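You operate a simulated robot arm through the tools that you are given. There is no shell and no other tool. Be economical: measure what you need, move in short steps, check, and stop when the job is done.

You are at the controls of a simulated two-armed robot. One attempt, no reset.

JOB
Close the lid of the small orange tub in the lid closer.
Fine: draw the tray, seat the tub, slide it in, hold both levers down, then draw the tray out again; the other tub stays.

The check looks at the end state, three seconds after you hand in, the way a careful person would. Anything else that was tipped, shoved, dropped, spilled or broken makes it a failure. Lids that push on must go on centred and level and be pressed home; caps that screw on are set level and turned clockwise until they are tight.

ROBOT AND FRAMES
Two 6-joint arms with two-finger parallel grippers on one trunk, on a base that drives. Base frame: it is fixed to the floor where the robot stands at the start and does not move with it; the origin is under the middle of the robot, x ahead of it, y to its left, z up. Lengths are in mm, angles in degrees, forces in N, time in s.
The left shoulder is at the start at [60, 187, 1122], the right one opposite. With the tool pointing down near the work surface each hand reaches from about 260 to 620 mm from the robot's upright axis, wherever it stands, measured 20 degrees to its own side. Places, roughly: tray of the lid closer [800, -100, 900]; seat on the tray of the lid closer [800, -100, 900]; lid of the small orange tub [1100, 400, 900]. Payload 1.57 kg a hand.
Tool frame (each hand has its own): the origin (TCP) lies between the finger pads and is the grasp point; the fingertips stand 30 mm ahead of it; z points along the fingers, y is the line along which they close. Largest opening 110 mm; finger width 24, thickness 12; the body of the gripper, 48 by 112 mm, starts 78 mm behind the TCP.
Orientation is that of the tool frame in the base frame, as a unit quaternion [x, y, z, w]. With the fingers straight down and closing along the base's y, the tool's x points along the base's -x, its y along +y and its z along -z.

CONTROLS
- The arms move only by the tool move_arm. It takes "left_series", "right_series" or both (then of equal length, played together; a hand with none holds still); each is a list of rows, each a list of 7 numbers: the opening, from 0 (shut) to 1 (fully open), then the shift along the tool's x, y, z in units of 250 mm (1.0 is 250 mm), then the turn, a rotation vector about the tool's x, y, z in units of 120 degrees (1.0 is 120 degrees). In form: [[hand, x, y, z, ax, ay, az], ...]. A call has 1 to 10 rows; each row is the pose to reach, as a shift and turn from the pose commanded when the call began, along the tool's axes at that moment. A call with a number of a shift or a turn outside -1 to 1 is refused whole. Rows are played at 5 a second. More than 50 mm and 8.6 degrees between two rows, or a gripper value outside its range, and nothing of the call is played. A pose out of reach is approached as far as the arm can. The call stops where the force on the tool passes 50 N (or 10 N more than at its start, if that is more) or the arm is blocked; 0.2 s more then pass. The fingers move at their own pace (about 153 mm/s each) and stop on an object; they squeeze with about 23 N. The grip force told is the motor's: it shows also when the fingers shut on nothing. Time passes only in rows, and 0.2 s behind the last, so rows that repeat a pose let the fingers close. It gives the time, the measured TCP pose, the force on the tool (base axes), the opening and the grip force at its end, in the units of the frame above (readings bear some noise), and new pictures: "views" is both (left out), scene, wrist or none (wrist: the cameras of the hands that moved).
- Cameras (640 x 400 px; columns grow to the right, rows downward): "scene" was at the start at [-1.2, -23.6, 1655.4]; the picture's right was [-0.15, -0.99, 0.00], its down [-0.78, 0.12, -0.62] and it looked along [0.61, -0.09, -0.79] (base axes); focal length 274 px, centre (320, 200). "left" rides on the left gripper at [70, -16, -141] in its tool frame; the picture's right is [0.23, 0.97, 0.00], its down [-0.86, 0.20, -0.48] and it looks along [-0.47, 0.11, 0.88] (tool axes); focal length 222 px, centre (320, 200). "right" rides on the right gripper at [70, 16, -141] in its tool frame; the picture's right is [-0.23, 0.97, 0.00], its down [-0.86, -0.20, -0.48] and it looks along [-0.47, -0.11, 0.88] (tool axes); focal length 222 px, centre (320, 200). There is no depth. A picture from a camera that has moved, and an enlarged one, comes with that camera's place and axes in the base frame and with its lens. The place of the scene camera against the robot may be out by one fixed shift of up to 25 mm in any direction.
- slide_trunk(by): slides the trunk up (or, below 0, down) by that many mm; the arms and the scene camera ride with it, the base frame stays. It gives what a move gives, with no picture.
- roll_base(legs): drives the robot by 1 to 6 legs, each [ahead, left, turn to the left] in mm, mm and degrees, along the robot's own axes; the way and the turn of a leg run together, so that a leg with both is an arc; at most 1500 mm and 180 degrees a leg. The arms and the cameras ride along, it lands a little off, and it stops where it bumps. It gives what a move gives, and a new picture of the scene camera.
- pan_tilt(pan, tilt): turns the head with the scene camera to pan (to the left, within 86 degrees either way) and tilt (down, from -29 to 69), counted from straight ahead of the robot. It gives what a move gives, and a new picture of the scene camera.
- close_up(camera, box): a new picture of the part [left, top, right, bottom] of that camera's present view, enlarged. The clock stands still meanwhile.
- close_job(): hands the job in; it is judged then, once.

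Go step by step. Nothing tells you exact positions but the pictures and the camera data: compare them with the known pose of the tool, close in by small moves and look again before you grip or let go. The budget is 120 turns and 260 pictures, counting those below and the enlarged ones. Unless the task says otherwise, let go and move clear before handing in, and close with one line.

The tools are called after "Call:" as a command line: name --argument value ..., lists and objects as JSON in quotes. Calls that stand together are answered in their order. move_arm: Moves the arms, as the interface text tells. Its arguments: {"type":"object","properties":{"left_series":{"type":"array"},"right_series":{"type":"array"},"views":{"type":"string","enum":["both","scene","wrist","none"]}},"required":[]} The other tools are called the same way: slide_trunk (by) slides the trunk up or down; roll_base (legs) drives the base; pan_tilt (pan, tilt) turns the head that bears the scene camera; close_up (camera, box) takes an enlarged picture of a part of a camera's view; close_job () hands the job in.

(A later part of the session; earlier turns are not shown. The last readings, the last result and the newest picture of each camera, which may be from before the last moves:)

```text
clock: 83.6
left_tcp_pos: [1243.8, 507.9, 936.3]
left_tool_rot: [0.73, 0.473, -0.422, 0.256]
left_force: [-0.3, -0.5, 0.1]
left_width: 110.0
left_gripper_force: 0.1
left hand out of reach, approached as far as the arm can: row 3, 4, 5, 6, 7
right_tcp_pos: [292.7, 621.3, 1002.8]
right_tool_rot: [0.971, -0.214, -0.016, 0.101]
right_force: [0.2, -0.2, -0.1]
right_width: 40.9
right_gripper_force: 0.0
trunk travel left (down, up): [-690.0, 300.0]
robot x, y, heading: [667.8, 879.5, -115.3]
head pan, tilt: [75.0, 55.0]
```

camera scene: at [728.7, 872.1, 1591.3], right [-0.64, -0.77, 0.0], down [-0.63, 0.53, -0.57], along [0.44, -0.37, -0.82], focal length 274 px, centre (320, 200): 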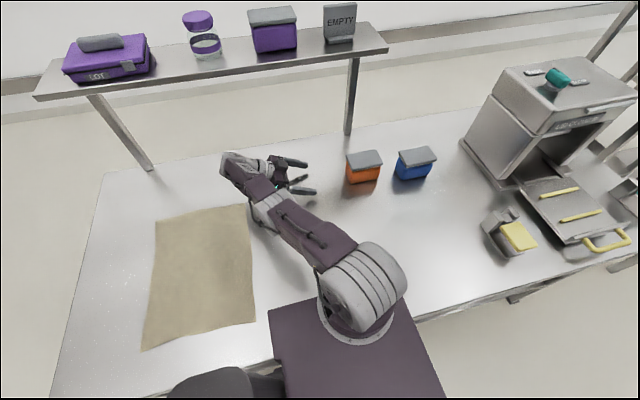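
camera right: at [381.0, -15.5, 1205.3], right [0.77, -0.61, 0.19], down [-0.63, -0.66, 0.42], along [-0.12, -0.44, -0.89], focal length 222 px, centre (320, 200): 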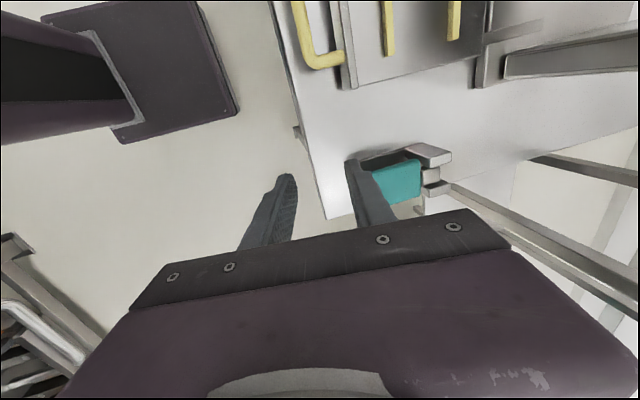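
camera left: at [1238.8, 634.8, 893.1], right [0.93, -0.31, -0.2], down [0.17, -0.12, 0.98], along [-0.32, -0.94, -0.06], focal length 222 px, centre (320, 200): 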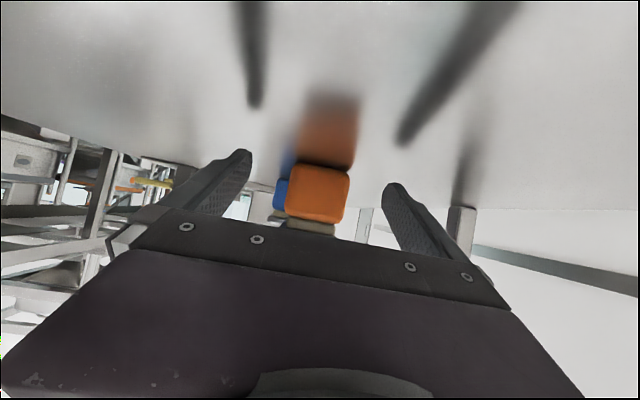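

Something touched at that height (probably the shelf edge). I look before going on.

Call:
pan_tilt --pan 80 --tilt 45

Call:
close_up --camera "scene" --box '[20, 0, 420, 250]'

```text
clock: 84.3
left_tcp_pos: [1242.1, 508.3, 936.7]
left_tool_rot: [0.73, 0.472, -0.423, 0.256]
left_force: [0.3, -0.1, -0.3]
left_width: 110.0
left_gripper_force: 0.0
right_tcp_pos: [292.6, 621.8, 1001.6]
right_tool_rot: [0.971, -0.215, -0.016, 0.101]
right_force: [-0.5, 0.8, 0.7]
right_width: 40.7
right_gripper_force: 0.0
trunk travel left (down, up): [-690.0, 300.0]
robot x, y, heading: [665.5, 878.9, -115.1]
head pan, tilt: [80.0, 45.0]
camera scene: at [739.9, 871.8, 1604.7], right [-0.57, -0.82, 0.0], down [-0.58, 0.41, -0.71], along [0.58, -0.41, -0.71], focal length 274 px, centre (320, 200)
```

scene: 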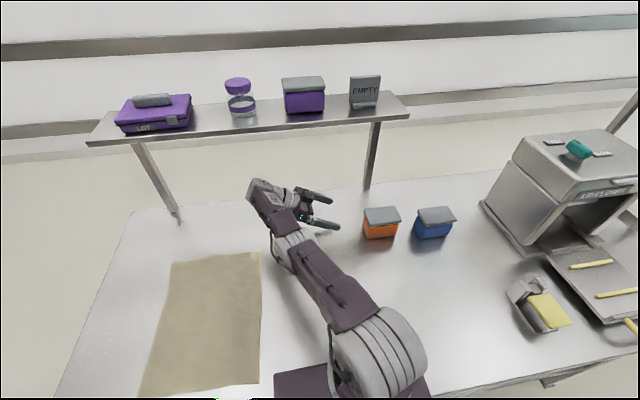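

```text
1.60 times, centred on (220, 125) of scene
camera zoom: at [739.9, 871.8, 1604.7], right [-0.57, -0.82, 0.0], down [-0.58, 0.41, -0.71], along [0.58, -0.41, -0.71], focal length 438 px, centre (480, 320)
```

zoom: 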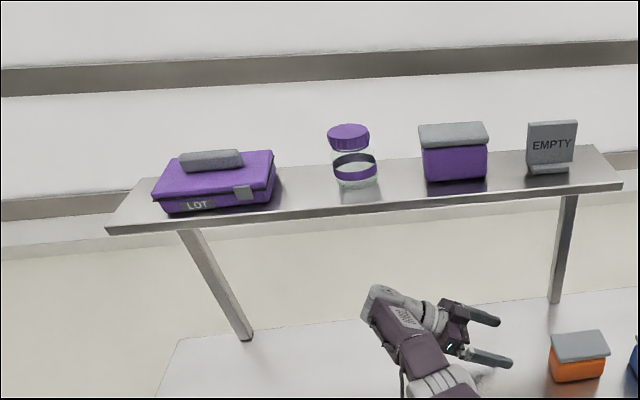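

Nothing was displaced; the wrist only touched the shelf. I back the base away from the table to get free space and unlock the elbow with a long outward push followed by a downward arc.

Call:
roll_base --legs '[[0, -260, 0]]'

Call:
move_arm --left_series '[[1, -0.13, 0.1, -0.08, 0, 0, 0], [1, -0.26, 0.2, -0.16, 0, 0, 0], [1, -0.39, 0.3, -0.24, 0, 0, 0], [1, -0.52, 0.4, -0.32, 0, 0, 0], [1, -0.65, 0.5, -0.4, 0, 0, 0], [1, -0.78, 0.6, -0.48, 0, 0, 0], [1, -0.9, 0.7, -0.56, 0, 0, 0], [1, -0.95, 0.85, -0.6, 0, 0, 0], [1, -0.95, 1, -0.6, 0, 0, 0]]' --views "none"

Call:
move_arm --left_series '[[1, 0, 0.2, 0, 0, 0, 0], [1, 0, 0.4, 0, 0, 0, 0], [1, 0, 0.6, 0, 0, 0, 0], [1, 0, 0.8, 0, 0, 0, 0], [1, 0, 1, 0, 0, 0, 0], [1, 0, 1, 0, 0, 0, 0], [1, 0, 1, 0, 0, 0, 0], [1, 0, 1, 0, 0, 0, 0], [1, 0, 1, 0, 0, 0, 0], [1, 0, 1, 0, 0, 0, 0]]' --views "none"

```text
clock: 86.2
left_tcp_pos: [1012.3, 615.4, 935.7]
left_tool_rot: [0.73, 0.472, -0.423, 0.256]
left_force: [-0.5, 0.4, 0.0]
left_width: 109.9
left_gripper_force: 0.0
right_tcp_pos: [61.0, 729.7, 1003.3]
right_tool_rot: [0.971, -0.215, -0.016, 0.101]
right_force: [0.1, 0.3, -1.1]
right_width: 40.7
right_gripper_force: 0.1
trunk travel left (down, up): [-690.0, 300.0]
robot x, y, heading: [427.3, 986.4, -115.2]
head pan, tilt: [80.0, 45.0]
camera scene: at [509.4, 979.6, 1604.7], right [-0.57, -0.82, 0.0], down [-0.58, 0.41, -0.71], along [0.58, -0.41, -0.71], focal length 274 px, centre (320, 200)
```

scene: 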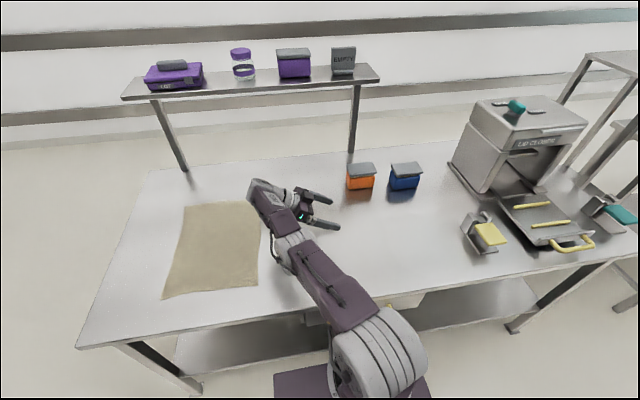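

```text
clock: 88.2
left_tcp_pos: [1000.1, 573.4, 1162.0]
left_tool_rot: [0.729, 0.473, -0.423, 0.256]
left_force: [0.4, -0.4, 0.5]
left_width: 109.9
left_gripper_force: 0.0
left hand out of reach, approached as far as the arm can: row 1, 2, 3, 4, 5, 6, 7, 8, 9
right_tcp_pos: [61.2, 730.1, 1002.0]
right_tool_rot: [0.971, -0.214, -0.017, 0.101]
right_force: [0.3, -0.2, -0.6]
right_width: 40.6
right_gripper_force: 0.0
trunk travel left (down, up): [-690.0, 300.0]
robot x, y, heading: [430.8, 986.5, -115.2]
head pan, tilt: [80.0, 45.0]
```

```text
clock: 90.4
left_tcp_pos: [1001.3, 543.9, 1138.9]
left_tool_rot: [0.73, 0.472, -0.423, 0.256]
left_force: [-0.2, -0.3, 0.1]
left_width: 109.9
left_gripper_force: 0.0
left hand out of reach, approached as far as the arm can: row 1, 2, 3, 4, 5, 6, 7, 8, 9, 10
right_tcp_pos: [61.9, 729.9, 1002.4]
right_tool_rot: [0.971, -0.215, -0.016, 0.102]
right_force: [-0.6, 0.0, 0.4]
right_width: 40.8
right_gripper_force: 0.1
trunk travel left (down, up): [-690.0, 300.0]
robot x, y, heading: [433.3, 983.2, -114.8]
head pan, tilt: [80.0, 45.0]
```

Call:
move_arm --left_series '[[1, 0.15, 0.08, 0.09, 0, 0, 0], [1, 0.3, 0.12, 0.18, 0, 0, 0], [1, 0.45, 0.12, 0.27, 0, 0, 0], [1, 0.55, 0.0, 0.33, 0, 0, 0], [1, 0.55, -0.18, 0.33, 0, 0, 0], [1, 0.55, -0.36, 0.33, 0, 0, 0], [1, 0.55, -0.54, 0.33, 0, 0, 0]]' --views "none"

```text
clock: 92.0
left_tcp_pos: [1006.7, 554.6, 973.1]
left_tool_rot: [0.73, 0.472, -0.424, 0.255]
left_force: [-0.5, -0.3, 0.7]
left_width: 110.4
left_gripper_force: 0.1
left hand out of reach, approached as far as the arm can: row 1, 2, 3, 4, 5, 6, 7
right_tcp_pos: [63.3, 730.2, 1002.9]
right_tool_rot: [0.971, -0.215, -0.017, 0.101]
right_force: [1.3, -0.3, 0.5]
right_width: 40.9
right_gripper_force: 0.1
trunk travel left (down, up): [-690.0, 300.0]
robot x, y, heading: [429.6, 984.6, -115.0]
head pan, tilt: [80.0, 45.0]
```

I try relaxing the wrist: turn the tool back toward straight down and see whether the arm frees up.

Call:
move_arm --left_series '[[1, 0, 0, -0.03, 0, 0.06, 0], [1, 0, 0, -0.06, 0, 0.12, 0], [1, 0, -0.03, -0.09, 0, 0.18, 0], [1, 0, -0.1, -0.12, 0, 0.24, 0], [1, 0, -0.2, -0.15, 0, 0.3, 0], [1, 0, -0.3, -0.15, 0, 0.36, 0], [1, 0, -0.42, -0.15, 0, 0.42, 0], [1, 0, -0.54, -0.15, 0, 0.48, 0]]' --views "scene"

```text
clock: 93.8
left_tcp_pos: [985.1, 592.0, 1114.3]
left_tool_rot: [0.843, 0.536, -0.033, -0.036]
left_force: [0.1, -0.2, 0.2]
left_width: 110.0
left_gripper_force: 0.1
left hand out of reach, approached as far as the arm can: row 2, 3, 4, 5, 6, 7, 8
right_tcp_pos: [62.1, 727.2, 1002.6]
right_tool_rot: [0.972, -0.214, -0.017, 0.099]
right_force: [1.1, -0.5, 0.4]
right_width: 40.8
right_gripper_force: 0.1
trunk travel left (down, up): [-690.0, 300.0]
robot x, y, heading: [431.4, 985.1, -115.1]
head pan, tilt: [80.0, 45.0]
camera scene: at [511.0, 975.6, 1604.6], right [-0.57, -0.82, 0.0], down [-0.58, 0.41, -0.71], along [0.58, -0.4, -0.71], focal length 274 px, centre (320, 200)
```

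scene: 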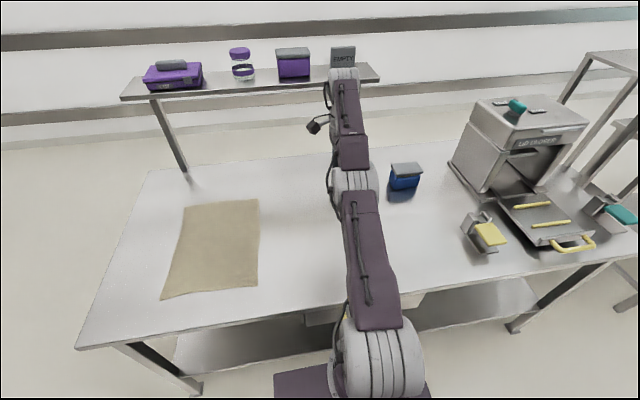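

Call:
move_arm --left_series '[[1, 0.1, 0.15, 0, 0, 0, 0], [1, 0.22, 0.28, 0, 0, 0, 0], [1, 0.34, 0.4, 0, 0, 0, 0], [1, 0.46, 0.5, 0, 0, 0, 0], [1, 0.58, 0.6, 0, 0, 0, 0], [1, 0.68, 0.7, 0, 0, 0, 0]]' --views "none"

Call:
move_arm --left_series '[[1, 0, 0.02, 0.19, 0, 0, 0], [1, 0, 0.02, 0.37, 0, 0, 0], [1, 0, -0.16, 0.37, 0, 0, 0], [1, 0, -0.34, 0.37, 0, 0, 0], [1, 0, -0.52, 0.37, 0, 0, 0], [1, 0, -0.7, 0.37, 0, 0, 0]]' --views "none"

```text
clock: 95.2
left_tcp_pos: [1038.2, 720.2, 1113.8]
left_tool_rot: [0.843, 0.535, -0.033, -0.033]
left_force: [-0.7, 0.0, 0.7]
left_width: 109.9
left_gripper_force: 0.1
left hand out of reach, approached as far as the arm can: row 1, 2, 3, 4, 5, 6
right_tcp_pos: [61.4, 731.1, 1002.1]
right_tool_rot: [0.971, -0.215, -0.015, 0.101]
right_force: [-0.1, -0.4, 0.0]
right_width: 40.8
right_gripper_force: 0.1
trunk travel left (down, up): [-690.0, 300.0]
robot x, y, heading: [435.2, 985.3, -115.2]
head pan, tilt: [80.0, 45.0]
```

```text
clock: 96.6
left_tcp_pos: [1039.9, 722.9, 1111.3]
left_tool_rot: [0.843, 0.536, -0.036, -0.035]
left_force: [-0.3, -0.3, -0.7]
left_width: 109.9
left_gripper_force: 0.0
left hand out of reach, approached as far as the arm can: row 1, 2, 3, 4, 5, 6
right_tcp_pos: [61.9, 730.0, 1002.6]
right_tool_rot: [0.971, -0.215, -0.017, 0.101]
right_force: [0.4, -0.2, 0.1]
right_width: 40.6
right_gripper_force: 0.0
trunk travel left (down, up): [-690.0, 300.0]
robot x, y, heading: [431.4, 983.8, -115.1]
head pan, tilt: [80.0, 45.0]
```

I take a look at the arm's posture to understand the lock.

Call:
pan_tilt --pan 86 --tilt 30

```text
clock: 97.3
left_tcp_pos: [1038.9, 724.3, 1109.9]
left_tool_rot: [0.843, 0.536, -0.035, -0.034]
left_force: [0.4, 0.2, -0.1]
left_width: 110.2
left_gripper_force: 0.0
right_tcp_pos: [60.7, 730.5, 1002.6]
right_tool_rot: [0.971, -0.215, -0.017, 0.101]
right_force: [-0.2, -1.0, 0.4]
right_width: 40.6
right_gripper_force: 0.1
trunk travel left (down, up): [-690.0, 300.0]
robot x, y, heading: [431.2, 986.2, -115.2]
head pan, tilt: [85.9, 30.0]
camera scene: at [521.1, 982.5, 1627.3], right [-0.49, -0.87, 0.0], down [-0.44, 0.24, -0.87], along [0.76, -0.42, -0.5], focal length 274 px, centre (320, 200)
```

scene: 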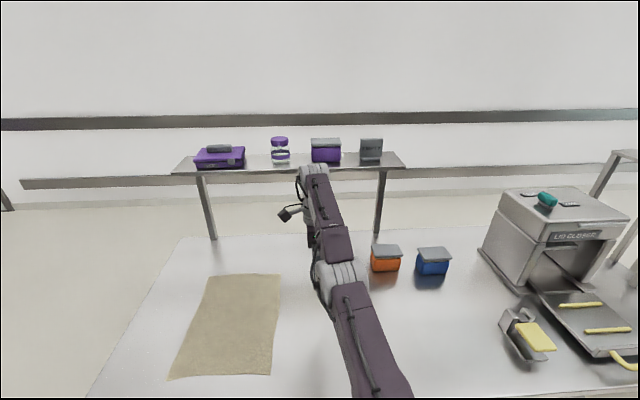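

The arm is straight. I push radially outward for a while, then follow the reach sphere exactly downward, and only then draw inward by tiny steps.

Call:
move_arm --left_series '[[1, 0.03, 0.19, -0.06, 0, 0, 0], [1, 0.06, 0.37, -0.12, 0, 0, 0], [1, 0.09, 0.55, -0.18, 0, 0, 0], [1, 0.12, 0.73, -0.24, 0, 0, 0], [1, 0.15, 0.9, -0.3, 0, 0, 0], [1, 0.15, 0.9, -0.3, 0, 0, 0], [1, 0.15, 0.9, -0.3, 0, 0, 0], [1, 0.15, 0.9, -0.3, 0, 0, 0], [1, 0.15, 0.9, -0.3, 0, 0, 0], [1, 0.15, 0.9, -0.3, 0, 0, 0]]' --views "none"

Call:
move_arm --left_series '[[1, 0.008, 0.047, 0.172, 0, 0, 0], [1, 0.013, 0.08, 0.348, 0, 0, 0], [1, 0.017, 0.098, 0.528, 0, 0, 0], [1, 0.017, 0.1, 0.7, 0, 0, 0], [1, 0.015, 0.085, 0.7, 0, 0, 0], [1, 0.01, 0.06, 0.7, 0, 0, 0], [1, 0, 0.02, 0.7, 0, 0, 0], [1, 0, -0.05, 0.7, 0, 0, 0], [1, 0, -0.2, 0.7, 0, 0, 0]]' --views "none"

```text
refused: row 1 steps farther than a row can; nothing moved
```

```text
clock: 99.3
left_tcp_pos: [1072.2, 715.5, 951.4]
left_tool_rot: [0.843, 0.536, -0.033, -0.033]
left_force: [0.1, -0.3, 0.1]
left_width: 110.1
left_gripper_force: 0.0
left hand out of reach, approached as far as the arm can: row 1, 2, 3, 4, 5, 6, 7, 8, 9
right_tcp_pos: [59.5, 729.6, 1001.8]
right_tool_rot: [0.971, -0.215, -0.015, 0.101]
right_force: [0.3, 0.9, 0.7]
right_width: 40.7
right_gripper_force: 0.1
trunk travel left (down, up): [-690.0, 300.0]
robot x, y, heading: [432.3, 983.8, -115.3]
head pan, tilt: [85.9, 30.0]
```

Call:
move_arm --left_series '[[1, 0, 0.05, -0.17, 0, 0, 0], [1, 0, 0.1, -0.34, 0, 0, 0], [1, 0, 0.15, -0.51, 0, 0, 0], [1, 0.02, 0.2, -0.68, 0, 0, 0], [1, 0.04, 0.25, -0.84, 0, 0, 0], [1, 0.07, 0.4, -0.92, 0, 0, 0], [1, 0.1, 0.56, -0.98, 0, 0, 0], [1, 0.13, 0.74, -1, 0, 0, 0], [1, 0.16, 0.92, -1, 0, 0, 0], [1, 0.16, 1, -1, 0, 0, 0]]' --views "none"

```text
clock: 101.5
left_tcp_pos: [1044.7, 716.7, 1101.1]
left_tool_rot: [0.843, 0.536, -0.033, -0.033]
left_force: [0.7, 0.1, 0.0]
left_width: 110.1
left_gripper_force: 0.1
left hand out of reach, approached as far as the arm can: row 1, 2, 3, 4, 5, 6, 7, 8, 9, 10
right_tcp_pos: [60.6, 731.4, 1001.3]
right_tool_rot: [0.972, -0.214, -0.016, 0.101]
right_force: [-1.1, 0.0, 0.3]
right_width: 40.6
right_gripper_force: 0.1
trunk travel left (down, up): [-690.0, 300.0]
robot x, y, heading: [433.7, 988.9, -115.2]
head pan, tilt: [85.9, 30.0]
```

Call:
move_arm --left_series '[[1, 0.0076, 0.0494, 0.1756, 0, 0, 0], [1, 0.013, 0.0842, 0.352, 0, 0, 0], [1, 0.0159, 0.1031, 0.531, 0, 0, 0], [1, 0.0165, 0.1071, 0.628, 0, 0, 0], [1, 0.016, 0.1028, 0.66, 0, 0, 0], [1, 0.014, 0.0909, 0.66, 0, 0, 0], [1, 0.01, 0.067, 0.66, 0, 0, 0], [1, 0.004, 0.028, 0.66, 0, 0, 0], [1, -0.006, -0.04, 0.66, 0, 0, 0], [1, -0.02, -0.158, 0.66, 0, 0, 0]]' --views "none"

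```text
clock: 103.8
left_tcp_pos: [992.4, 740.1, 924.8]
left_tool_rot: [0.843, 0.535, -0.033, -0.032]
left_force: [-0.3, -0.2, 0.4]
left_width: 110.0
left_gripper_force: 0.1
left hand out of reach, approached as far as the arm can: row 1, 2, 3, 4, 5, 6
right_tcp_pos: [59.9, 732.1, 1002.6]
right_tool_rot: [0.971, -0.215, -0.014, 0.101]
right_force: [0.1, 0.4, -0.5]
right_width: 40.6
right_gripper_force: 0.1
trunk travel left (down, up): [-690.0, 300.0]
robot x, y, heading: [434.9, 985.4, -114.9]
head pan, tilt: [85.9, 30.0]
```

Unlocked. I now know the reach sphere (516 mm around the shoulder) and will stay inside it. First I re-level and tilt the tool here in free space.

Call:
move_arm --left_series '[[1, 0, 0, -0.02, -0.0435, 0, 0], [1, -0.05, 0, -0.04, -0.0435, 0, 0]]' --views "none"

Call:
move_arm --left_series '[[1, -0.05, 0, 0, 0, -0.06, 0], [1, -0.1, 0, 0, 0, -0.12, 0], [1, -0.15, 0, 0, 0, -0.18, 0], [1, -0.2, 0, 0, 0, -0.24, 0], [1, -0.25, 0, 0, 0, -0.3, 0], [1, -0.3, 0, 0, 0, -0.36, 0], [1, -0.35, 0, 0, 0, -0.42, 0], [1, -0.4, 0, 0, 0, -0.48, 0]]' --views "none"

Call:
slide_trunk --by -25

```text
clock: 104.3
left_tcp_pos: [988.4, 728.4, 935.1]
left_tool_rot: [0.844, 0.537, -0.008, 0.005]
left_force: [0.3, 1.1, -0.5]
left_width: 109.8
left_gripper_force: 0.0
right_tcp_pos: [61.4, 729.1, 1001.5]
right_tool_rot: [0.971, -0.214, -0.016, 0.1]
right_force: [-0.2, -0.5, -0.8]
right_width: 40.6
right_gripper_force: 0.1
trunk travel left (down, up): [-690.0, 300.0]
robot x, y, heading: [432.9, 984.8, -115.1]
head pan, tilt: [85.9, 30.0]
```

```text
clock: 106.2
left_tcp_pos: [947.7, 636.7, 938.7]
left_tool_rot: [0.735, 0.467, -0.415, 0.264]
left_force: [0.0, -0.4, -0.3]
left_width: 109.9
left_gripper_force: 0.1
right_tcp_pos: [60.9, 730.4, 1003.0]
right_tool_rot: [0.971, -0.216, -0.016, 0.101]
right_force: [-0.9, 0.3, -0.5]
right_width: 40.7
right_gripper_force: 0.1
trunk travel left (down, up): [-690.0, 300.0]
robot x, y, heading: [434.1, 982.2, -114.8]
head pan, tilt: [85.9, 30.0]
```

```text
clock: 106.9
left_tcp_pos: [946.6, 637.1, 912.8]
left_tool_rot: [0.735, 0.468, -0.414, 0.265]
left_force: [-0.4, 0.7, -0.7]
left_width: 110.0
left_gripper_force: 0.1
right_tcp_pos: [61.9, 729.9, 976.9]
right_tool_rot: [0.971, -0.215, -0.016, 0.101]
right_force: [0.2, 0.1, -0.5]
right_width: 40.6
right_gripper_force: 0.1
trunk travel left (down, up): [-665.0, 325.0]
robot x, y, heading: [429.3, 983.0, -115.1]
head pan, tilt: [85.9, 30.0]
```

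Call:
roll_base --legs '[[0, 258, 0]]'

Call:
move_arm --left_series '[[1, 0, 0.05, 0, 0, 0, 0], [1, 0.02, 0.1, 0.01, 0, 0, 0]]' --views "wrist"

```text
clock: 108.7
left_tcp_pos: [1181.0, 522.5, 913.2]
left_tool_rot: [0.736, 0.466, -0.414, 0.263]
left_force: [0.7, -0.5, 0.1]
left_width: 110.2
left_gripper_force: 0.1
right_tcp_pos: [295.6, 620.5, 977.7]
right_tool_rot: [0.971, -0.218, -0.017, 0.101]
right_force: [-0.3, 0.2, -0.3]
right_width: 40.5
right_gripper_force: 0.0
trunk travel left (down, up): [-665.0, 325.0]
robot x, y, heading: [669.0, 871.8, -115.4]
head pan, tilt: [85.9, 30.0]
camera scene: at [757.1, 870.8, 1602.4], right [-0.49, -0.87, 0.0], down [-0.44, 0.25, -0.87], along [0.75, -0.43, -0.5], focal length 274 px, centre (320, 200)
```

scene: 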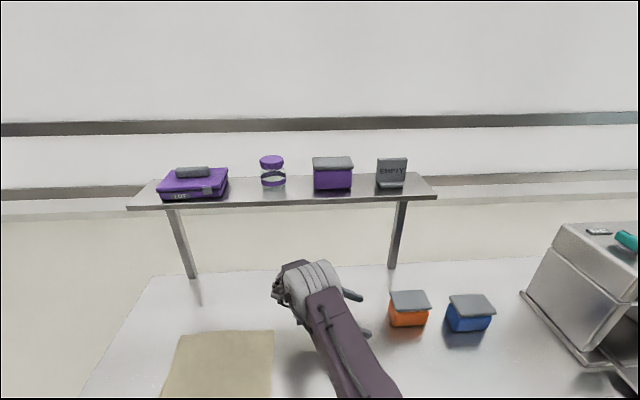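

```text
clock: 109.3
left_tcp_pos: [1206.0, 512.4, 906.6]
left_tool_rot: [0.736, 0.466, -0.415, 0.262]
left_force: [0.8, -0.1, 0.5]
left_width: 110.3
left_gripper_force: 0.1
right_tcp_pos: [297.1, 620.8, 978.0]
right_tool_rot: [0.971, -0.218, -0.017, 0.1]
right_force: [-0.5, 0.8, 1.3]
right_width: 40.9
right_gripper_force: 0.0
trunk travel left (down, up): [-665.0, 325.0]
robot x, y, heading: [668.5, 875.9, -115.5]
head pan, tilt: [85.9, 30.0]
camera left: at [1257.2, 662.2, 921.8], right [0.93, -0.31, -0.2], down [0.17, -0.12, 0.98], along [-0.33, -0.94, -0.06], focal length 222 px, centre (320, 200)
```

left: 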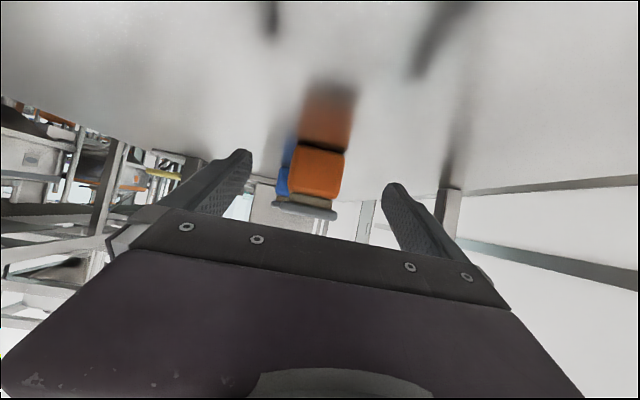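

Aligned with the tub's centre line (u ≈ 876). I descend to grip height and advance to just before the tub.

Call:
move_arm --left_series '[[1, 0.113, 0, 0.068, 0, 0, 0], [1, 0.051, 0, 0.171, 0, 0, 0], [1, -0.011, 0, 0.274, 0, 0, 0]]' --views "wrist"

Call:
close_up --camera "left" --box '[220, 100, 420, 240]'

```text
clock: 110.1
left_tcp_pos: [1179.7, 457.8, 874.1]
left_tool_rot: [0.736, 0.466, -0.415, 0.264]
left_force: [-0.4, 0.0, -1.0]
left_width: 109.9
left_gripper_force: 0.1
right_tcp_pos: [297.0, 620.2, 977.4]
right_tool_rot: [0.97, -0.218, -0.016, 0.101]
right_force: [0.1, -0.5, 0.3]
right_width: 40.6
right_gripper_force: 0.2
trunk travel left (down, up): [-665.0, 325.0]
robot x, y, heading: [671.8, 871.5, -115.3]
head pan, tilt: [85.9, 30.0]
camera left: at [1231.9, 607.2, 889.1], right [0.93, -0.31, -0.19], down [0.17, -0.12, 0.98], along [-0.33, -0.94, -0.06], focal length 222 px, centre (320, 200)
```

left: 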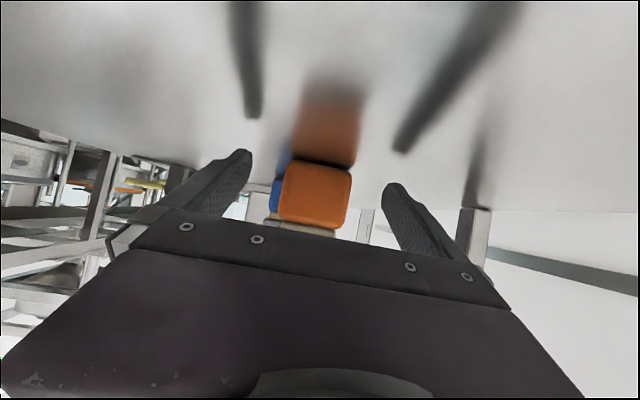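

```text
2.86 times, centred on (320, 170) of left
camera zoom: at [1231.9, 607.2, 889.1], right [0.93, -0.31, -0.19], down [0.17, -0.12, 0.98], along [-0.33, -0.94, -0.06], focal length 635 px, centre (320, 286)
```

zoom: 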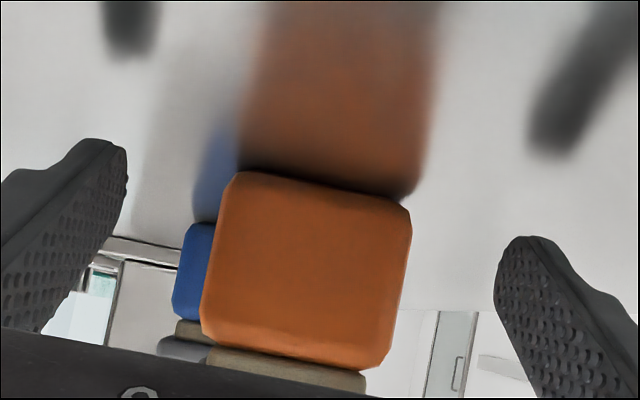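

Centred. I advance 80 mm so the fingers straddle the tub below its lid.

Call:
move_arm --left_series '[[1, -0.055, 0.003, 0.09, 0, 0, 0], [1, -0.11, 0.003, 0.18, 0, 0, 0], [1, -0.165, 0.003, 0.274, 0, 0, 0]]' --views "both"

Call:
close_up --camera "scene" --box '[270, 220, 510, 370]'

```text
clock: 110.9
left_tcp_pos: [1144.8, 387.4, 874.3]
left_tool_rot: [0.736, 0.466, -0.414, 0.263]
left_force: [0.1, -0.1, 0.0]
left_width: 109.9
left_gripper_force: 0.1
right_tcp_pos: [295.9, 618.7, 976.4]
right_tool_rot: [0.971, -0.216, -0.017, 0.101]
right_force: [0.5, 0.2, 0.0]
right_width: 41.0
right_gripper_force: 0.1
trunk travel left (down, up): [-665.0, 325.0]
robot x, y, heading: [669.2, 874.8, -115.4]
head pan, tilt: [85.9, 30.0]
camera scene: at [757.3, 869.8, 1602.4], right [-0.49, -0.87, 0.0], down [-0.44, 0.25, -0.87], along [0.75, -0.43, -0.5], focal length 274 px, centre (320, 200)
camera left: at [1197.0, 535.9, 888.9], right [0.93, -0.31, -0.19], down [0.17, -0.12, 0.98], along [-0.33, -0.94, -0.06], focal length 222 px, centre (320, 200)
```

scene: 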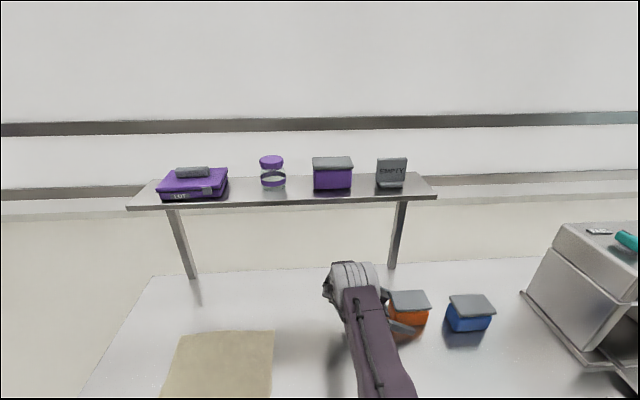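
left: 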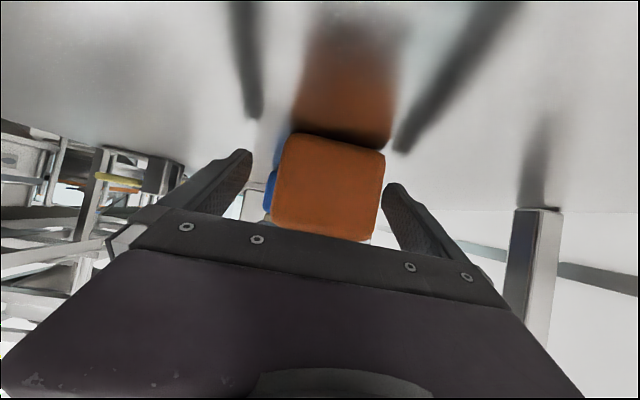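

```text
2.67 times, centred on (390, 295) of scene
camera zoom: at [757.3, 869.8, 1602.4], right [-0.49, -0.87, 0.0], down [-0.44, 0.25, -0.87], along [0.75, -0.43, -0.5], focal length 730 px, centre (133, -53)
```

zoom: 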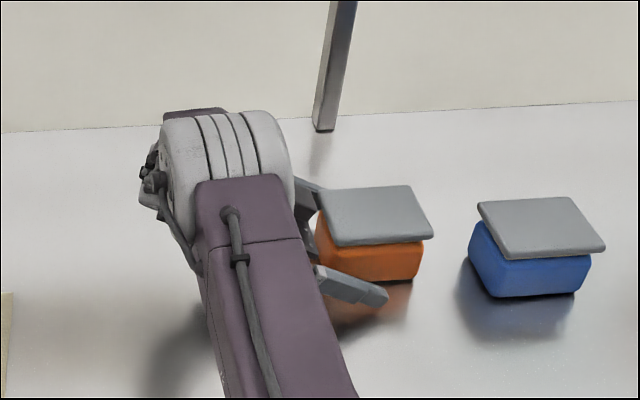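

The fingers reach past the tub's middle with even gaps. I close.

Call:
move_arm --left_series '[[0.8, 0, 0, 0, 0, 0, 0], [0.65, 0, 0, 0, 0, 0, 0], [0.55, 0, 0, 0, 0, 0, 0], [0.45, 0, 0, 0, 0, 0, 0], [0.35, 0, 0, 0, 0, 0, 0], [0.3, 0, 0, 0, 0, 0, 0]]' --views "wrist"

Call:
close_up --camera "scene" --box '[270, 220, 510, 370]'

```text
clock: 112.3
left_tcp_pos: [1144.9, 386.4, 875.1]
left_tool_rot: [0.736, 0.466, -0.415, 0.262]
left_force: [-0.4, -1.4, 0.8]
left_width: 67.9
left_gripper_force: 23.5
right_tcp_pos: [295.6, 620.3, 977.0]
right_tool_rot: [0.971, -0.218, -0.016, 0.102]
right_force: [0.8, 0.5, 0.1]
right_width: 40.2
right_gripper_force: 0.2
trunk travel left (down, up): [-665.0, 325.0]
robot x, y, heading: [671.5, 871.7, -115.0]
head pan, tilt: [85.9, 30.0]
camera left: at [1197.1, 536.2, 889.0], right [0.93, -0.31, -0.19], down [0.17, -0.12, 0.98], along [-0.33, -0.94, -0.06], focal length 222 px, centre (320, 200)
```

left: 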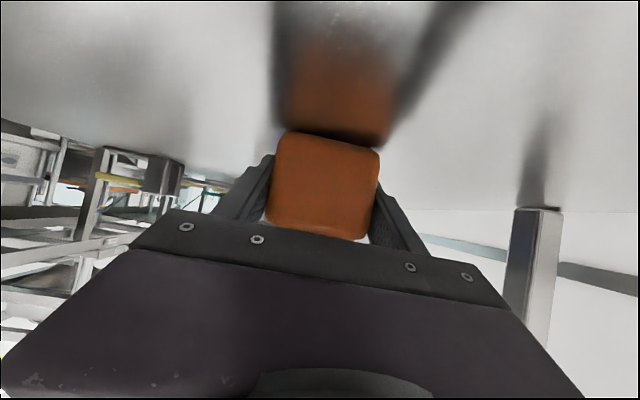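

```text
2.67 times, centred on (390, 295) of scene
camera zoom: at [757.6, 870.4, 1602.4], right [-0.49, -0.87, 0.0], down [-0.44, 0.25, -0.87], along [0.75, -0.43, -0.5], focal length 730 px, centre (133, -53)
```

zoom: 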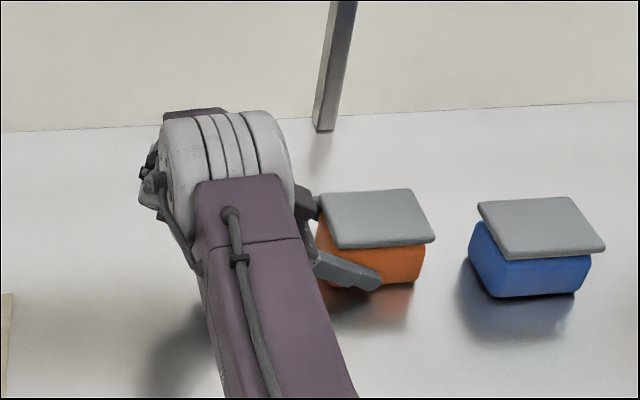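

Gripped at 68 mm. I lift gently and look.

Call:
move_arm --left_series '[[0.3, -0.02, 0, -0.012, 0, 0, 0], [0.3, -0.07, 0, -0.042, 0, 0, 0], [0.3, -0.14, 0, -0.085, 0, 0, 0], [0.3, -0.21, 0, -0.127, 0, 0, 0], [0.3, -0.28, 0, -0.169, 0, 0, 0], [0.3, -0.32, 0, -0.193, 0, 0, 0]]' --views "wrist"

Call:
close_up --camera "scene" --box '[270, 200, 510, 350]'

```text
clock: 113.7
left_tcp_pos: [1145.2, 387.5, 966.8]
left_tool_rot: [0.735, 0.466, -0.415, 0.264]
left_force: [-0.2, 0.6, -2.9]
left_width: 67.6
left_gripper_force: 23.9
right_tcp_pos: [295.1, 621.3, 977.8]
right_tool_rot: [0.971, -0.218, -0.016, 0.1]
right_force: [0.6, 1.2, 0.0]
right_width: 40.8
right_gripper_force: 0.1
trunk travel left (down, up): [-665.0, 325.0]
robot x, y, heading: [671.6, 872.7, -115.2]
head pan, tilt: [85.9, 30.0]
camera left: at [1196.7, 536.4, 981.8], right [0.93, -0.31, -0.19], down [0.17, -0.12, 0.98], along [-0.33, -0.94, -0.06], focal length 222 px, centre (320, 200)
```

left: 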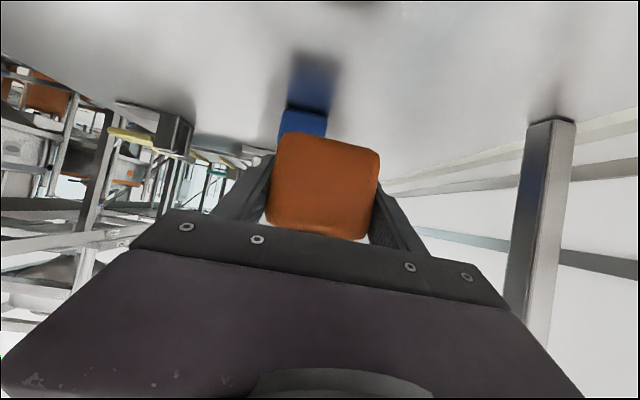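

```text
2.67 times, centred on (390, 275) of scene
camera zoom: at [757.9, 870.2, 1602.3], right [-0.49, -0.87, 0.0], down [-0.44, 0.25, -0.87], along [0.75, -0.43, -0.5], focal length 730 px, centre (133, 0)
```

zoom: 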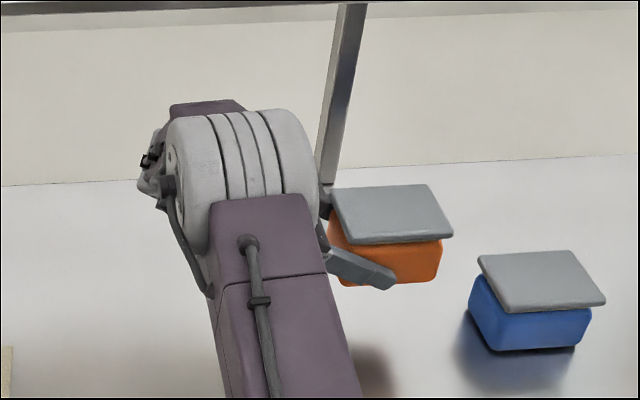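

Lifted level with the lid resting in place. I raise a bit more, retract the arm, back off from the table and drive along it toward the tray.

Call:
move_arm --left_series '[[0.3, -0.04, -0.03, -0.025, 0, 0, 0], [0.3, -0.09, -0.08, -0.055, 0, 0, 0], [0.3, -0.14, -0.13, -0.085, 0, 0, 0], [0.3, -0.18, -0.18, -0.11, 0, 0, 0], [0.3, -0.2, -0.22, -0.12, 0, 0, 0], [0.3, -0.2, -0.24, -0.12, 0, 0, 0]]' --views "none"

Call:
roll_base --legs '[[0, -120, 0], [0, -135, 0]]'

```text
clock: 115.1
left_tcp_pos: [1091.5, 410.7, 1026.0]
left_tool_rot: [0.736, 0.465, -0.415, 0.263]
left_force: [0.1, 0.7, -3.2]
left_width: 68.0
left_gripper_force: 22.6
right_tcp_pos: [296.3, 619.7, 977.5]
right_tool_rot: [0.971, -0.218, -0.016, 0.101]
right_force: [1.2, -1.3, 0.9]
right_width: 40.9
right_gripper_force: 0.0
trunk travel left (down, up): [-665.0, 325.0]
robot x, y, heading: [667.2, 871.5, -115.5]
head pan, tilt: [85.9, 30.0]
```

```text
clock: 117.3
left_tcp_pos: [862.1, 522.0, 1024.5]
left_tool_rot: [0.736, 0.467, -0.415, 0.262]
left_force: [-0.8, -0.2, -3.2]
left_width: 67.8
left_gripper_force: 23.3
right_tcp_pos: [67.1, 728.1, 977.7]
right_tool_rot: [0.971, -0.216, -0.017, 0.101]
right_force: [0.3, -0.3, 0.3]
right_width: 40.6
right_gripper_force: 0.0
trunk travel left (down, up): [-665.0, 325.0]
robot x, y, heading: [433.8, 983.4, -115.2]
head pan, tilt: [85.9, 30.0]
camera scene: at [528.0, 979.3, 1602.2], right [-0.49, -0.87, 0.0], down [-0.44, 0.25, -0.87], along [0.75, -0.42, -0.5], focal length 274 px, centre (320, 200)
```

scene: 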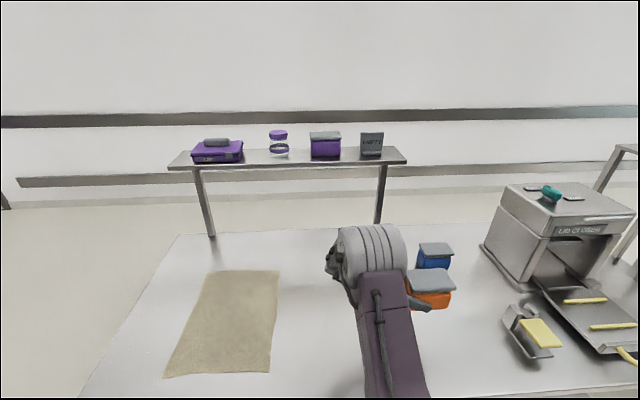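

Call:
roll_base --legs '[[250, 0, 0], [230, 0, 0]]'

Call:
pan_tilt --pan 65 --tilt 45

Call:
close_up --camera "left" --box '[0, 0, 640, 400]'

```text
clock: 120.4
left_tcp_pos: [654.9, 89.6, 1027.1]
left_tool_rot: [0.736, 0.467, -0.414, 0.263]
left_force: [0.0, -0.2, -3.2]
left_width: 67.9
left_gripper_force: 23.1
right_tcp_pos: [-139.5, 297.4, 977.9]
right_tool_rot: [0.971, -0.217, -0.016, 0.101]
right_force: [0.1, -0.6, 0.4]
right_width: 40.6
right_gripper_force: 0.0
trunk travel left (down, up): [-665.0, 325.0]
robot x, y, heading: [232.8, 548.0, -115.3]
head pan, tilt: [85.9, 30.0]
camera scene: at [321.6, 547.6, 1602.4], right [-0.49, -0.87, 0.0], down [-0.44, 0.25, -0.87], along [0.75, -0.42, -0.5], focal length 274 px, centre (320, 200)
```

scene: 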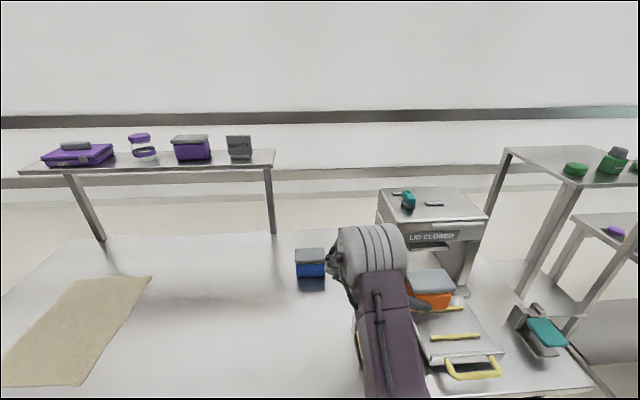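

```text
clock: 121.3
left_tcp_pos: [655.2, 87.9, 1026.6]
left_tool_rot: [0.736, 0.466, -0.415, 0.262]
left_force: [0.6, -0.1, -3.2]
left_width: 67.9
left_gripper_force: 22.8
right_tcp_pos: [-138.9, 297.5, 977.4]
right_tool_rot: [0.971, -0.216, -0.017, 0.1]
right_force: [-0.3, -1.0, 0.5]
right_width: 40.7
right_gripper_force: 0.2
trunk travel left (down, up): [-665.0, 325.0]
robot x, y, heading: [229.2, 548.0, -115.2]
head pan, tilt: [65.0, 45.0]
camera scene: at [294.8, 529.5, 1579.8], right [-0.77, -0.64, 0.0], down [-0.45, 0.54, -0.71], along [0.45, -0.54, -0.71], focal length 274 px, centre (320, 200)
```

scene: 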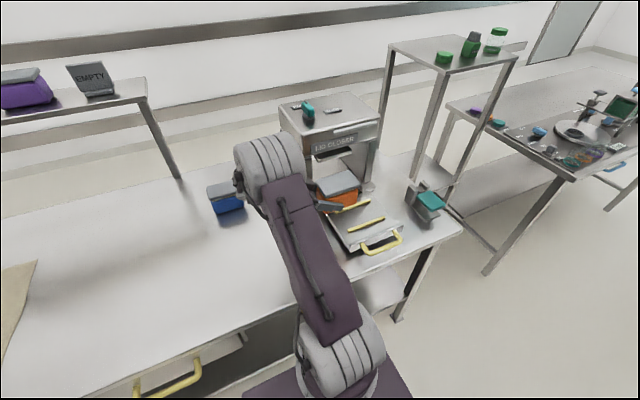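

```text
1.00 times, centred on (320, 200) of left
camera zoom: at [706.6, 238.3, 1040.9], right [0.93, -0.31, -0.19], down [0.17, -0.12, 0.98], along [-0.33, -0.94, -0.06], focal length 222 px, centre (320, 200)
```

zoom: 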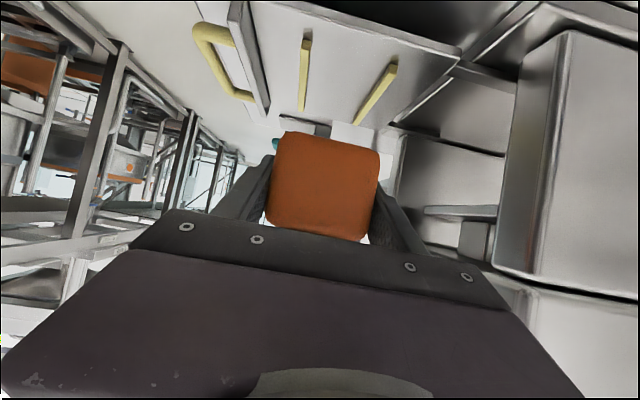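

The tray and its rails are in the wrist view. I lower and advance part-way to triangulate the rail height and the seat centre.

Call:
move_arm --left_series '[[0.3, 0.016, 0.007, 0.1, 0, 0, 0], [0.3, 0.032, 0.014, 0.2, 0, 0, 0], [0.3, 0.047, 0.02, 0.31, 0, 0, 0]]' --views "wrist"

Call:
close_up --camera "left" --box '[220, 0, 460, 150]'

Call:
close_up --camera "scene" --box '[260, 80, 480, 270]'

```text
clock: 122.1
left_tcp_pos: [630.9, 29.7, 975.3]
left_tool_rot: [0.737, 0.466, -0.414, 0.262]
left_force: [-0.5, -0.3, -2.8]
left_width: 68.0
left_gripper_force: 23.0
right_tcp_pos: [-140.3, 296.3, 976.0]
right_tool_rot: [0.971, -0.217, -0.017, 0.101]
right_force: [-0.6, 0.4, 0.0]
right_width: 40.7
right_gripper_force: 0.1
trunk travel left (down, up): [-665.0, 325.0]
robot x, y, heading: [232.1, 550.7, -115.3]
head pan, tilt: [65.0, 45.0]
camera left: at [683.4, 180.4, 990.2], right [0.93, -0.31, -0.19], down [0.17, -0.12, 0.98], along [-0.33, -0.94, -0.06], focal length 222 px, centre (320, 200)
```

left: 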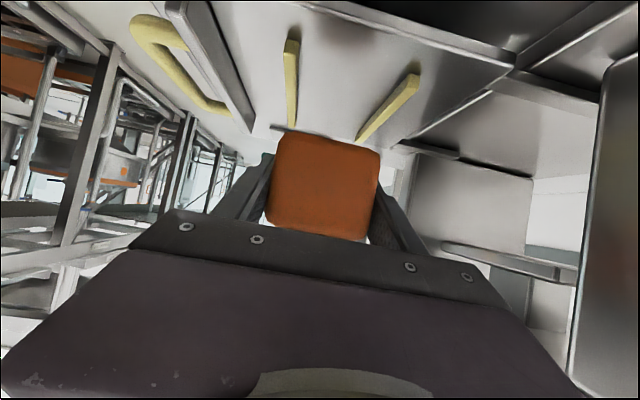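

```text
2.67 times, centred on (340, 75) of left
camera zoom: at [683.4, 180.4, 990.2], right [0.93, -0.31, -0.19], down [0.17, -0.12, 0.98], along [-0.33, -0.94, -0.06], focal length 592 px, centre (267, 533)
```

zoom: 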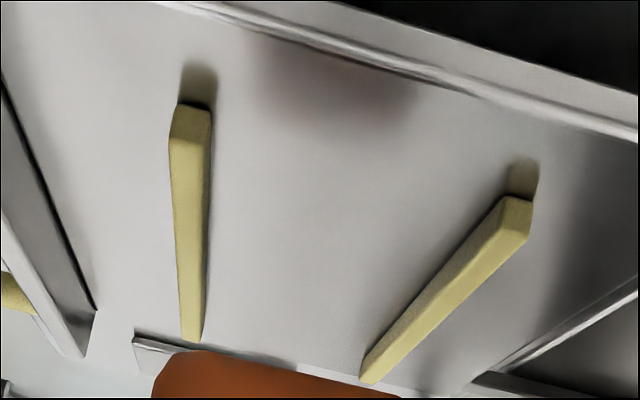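

```text
2.11 times, centred on (370, 175) of scene
camera zoom: at [294.6, 527.9, 1579.8], right [-0.77, -0.64, 0.0], down [-0.45, 0.55, -0.71], along [0.45, -0.54, -0.71], focal length 576 px, centre (215, 253)
```

zoom: 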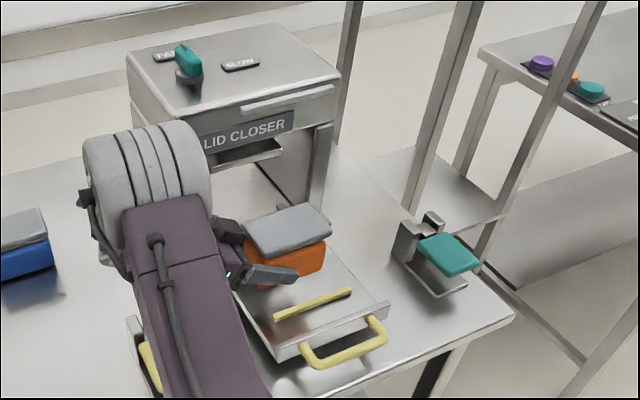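

Rail tops come out at about z = 889, seat centre at u ≈ 560, v ≈ 240. I lower to just above the rails and check alignment.

Call:
move_arm --left_series '[[0.3, 0.04, 0.002, 0.09, 0, 0, 0], [0.3, 0.083, 0.004, 0.18, 0, 0, 0], [0.3, 0.083, 0.004, 0.18, 0, 0, 0]]' --views "wrist"

Call:
close_up --camera "left" --box '[200, 0, 520, 200]'

Call:
close_up --camera "scene" --box '[290, 150, 450, 260]'

```text
clock: 122.9
left_tcp_pos: [620.1, 5.4, 935.8]
left_tool_rot: [0.736, 0.465, -0.415, 0.262]
left_force: [-0.5, 0.1, -3.2]
left_width: 68.0
left_gripper_force: 23.0
right_tcp_pos: [-140.7, 297.4, 978.0]
right_tool_rot: [0.971, -0.216, -0.016, 0.101]
right_force: [0.7, -0.8, 0.2]
right_width: 40.3
right_gripper_force: 0.1
trunk travel left (down, up): [-665.0, 325.0]
robot x, y, heading: [230.7, 547.9, -115.3]
head pan, tilt: [65.0, 45.0]
camera left: at [672.6, 155.8, 950.0], right [0.93, -0.31, -0.19], down [0.17, -0.12, 0.98], along [-0.33, -0.94, -0.06], focal length 222 px, centre (320, 200)
```

left: 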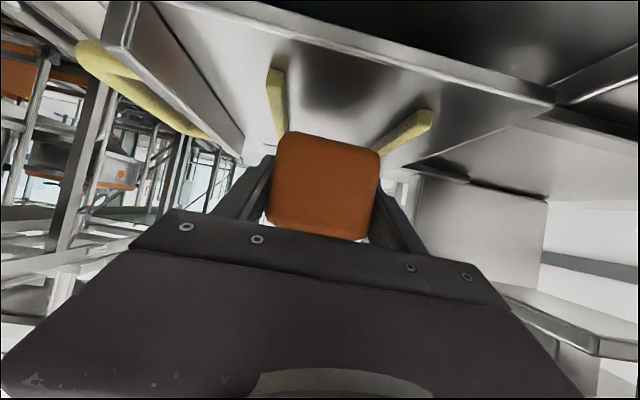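

```text
2.00 times, centred on (360, 100) of left
camera zoom: at [672.6, 155.8, 950.0], right [0.93, -0.31, -0.19], down [0.17, -0.12, 0.98], along [-0.33, -0.94, -0.06], focal length 444 px, centre (240, 400)
```

zoom: 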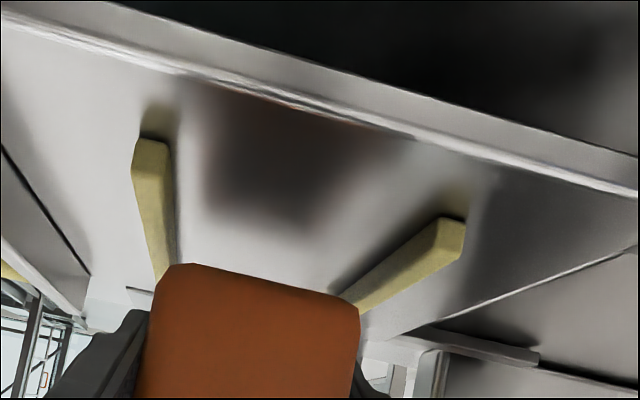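

```text
3.64 times, centred on (370, 205) of scene
camera zoom: at [294.3, 530.1, 1579.8], right [-0.77, -0.64, 0.0], down [-0.45, 0.54, -0.71], along [0.45, -0.54, -0.71], focal length 996 px, centre (138, 182)
```

zoom: 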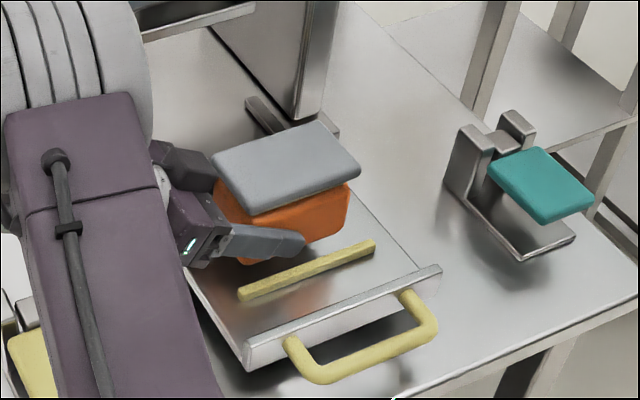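

Rails inner edges at u ≈ 526 and 604, tray surface ≈ 879. I shift 4 mm inward and lower to just above contact.

Call:
move_arm --left_series '[[0.3, 0.0, 0.016, 0.0, 0, 0, 0], [0.3, 0.0274, 0.016, 0.0166, 0, 0, 0], [0.3, 0.0548, 0.016, 0.0332, 0, 0, 0], [0.3, 0.0651, 0.016, 0.0394, 0, 0, 0], [0.3, 0.0651, 0.016, 0.0394, 0, 0, 0]]' --views "wrist"

Call:
close_up --camera "scene" --box '[290, 150, 450, 260]'

```text
clock: 124.1
left_tcp_pos: [625.5, 5.6, 915.2]
left_tool_rot: [0.736, 0.467, -0.414, 0.263]
left_force: [-0.9, 0.2, -3.9]
left_width: 67.5
left_gripper_force: 23.4
right_tcp_pos: [-140.5, 297.5, 976.6]
right_tool_rot: [0.971, -0.217, -0.016, 0.1]
right_force: [0.9, 0.3, 0.9]
right_width: 40.8
right_gripper_force: 0.0
trunk travel left (down, up): [-665.0, 325.0]
robot x, y, heading: [235.6, 551.8, -115.2]
head pan, tilt: [65.0, 45.0]
camera left: at [677.9, 155.0, 930.3], right [0.93, -0.31, -0.19], down [0.17, -0.12, 0.98], along [-0.33, -0.94, -0.06], focal length 222 px, centre (320, 200)
```

left: 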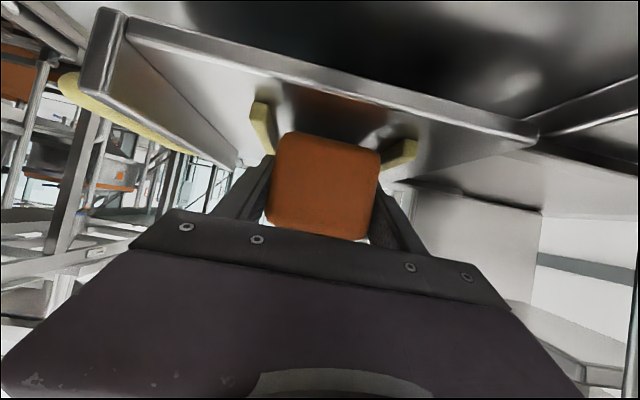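

```text
3.64 times, centred on (370, 205) of scene
camera zoom: at [294.5, 529.0, 1579.7], right [-0.77, -0.64, 0.0], down [-0.45, 0.54, -0.71], along [0.45, -0.54, -0.71], focal length 996 px, centre (138, 182)
```

zoom: 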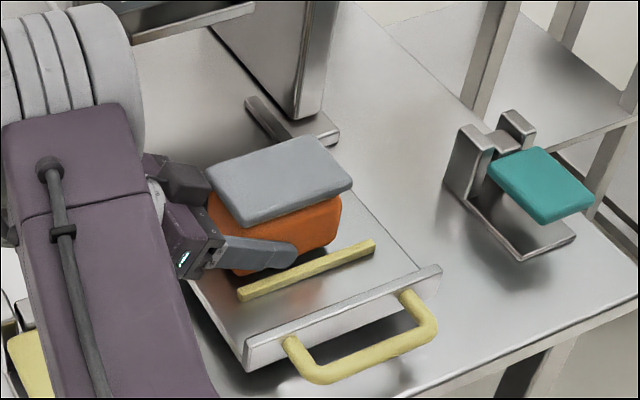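

Tub is centred between the rails, nearly down. I lower in 1 mm steps to feel contact.

Call:
move_arm --left_series '[[0.3, 0.0034, 0, 0.0021, 0, 0, 0], [0.3, 0.0069, 0, 0.0041, 0, 0, 0], [0.3, 0.0069, 0, 0.0041, 0, 0, 0]]' --views "none"

```text
clock: 124.9
left_tcp_pos: [626.1, 4.8, 913.2]
left_tool_rot: [0.736, 0.466, -0.415, 0.263]
left_force: [-0.4, 0.8, -3.6]
left_width: 68.1
left_gripper_force: 23.3
right_tcp_pos: [-141.3, 297.5, 978.1]
right_tool_rot: [0.971, -0.217, -0.017, 0.101]
right_force: [0.0, -0.4, 0.4]
right_width: 40.5
right_gripper_force: 0.0
trunk travel left (down, up): [-665.0, 325.0]
robot x, y, heading: [233.0, 546.2, -115.2]
head pan, tilt: [65.0, 45.0]
```

Call:
move_arm --left_series '[[0.3, 0.0034, 0, 0.0021, 0, 0, 0], [0.3, 0.0069, 0, 0.0041, 0, 0, 0], [0.3, 0.0103, 0, 0.0062, 0, 0, 0], [0.3, 0.0103, 0, 0.0062, 0, 0, 0]]' --views "none"

```text
clock: 125.9
left_tcp_pos: [624.8, 4.6, 910.5]
left_tool_rot: [0.736, 0.466, -0.414, 0.263]
left_force: [-0.6, -1.2, 0.3]
left_width: 68.0
left_gripper_force: 23.3
right_tcp_pos: [-139.3, 297.2, 977.2]
right_tool_rot: [0.971, -0.217, -0.016, 0.101]
right_force: [-0.2, 0.8, 0.0]
right_width: 40.8
right_gripper_force: 0.2
trunk travel left (down, up): [-665.0, 325.0]
robot x, y, heading: [231.1, 551.4, -115.0]
head pan, tilt: [65.0, 45.0]
```

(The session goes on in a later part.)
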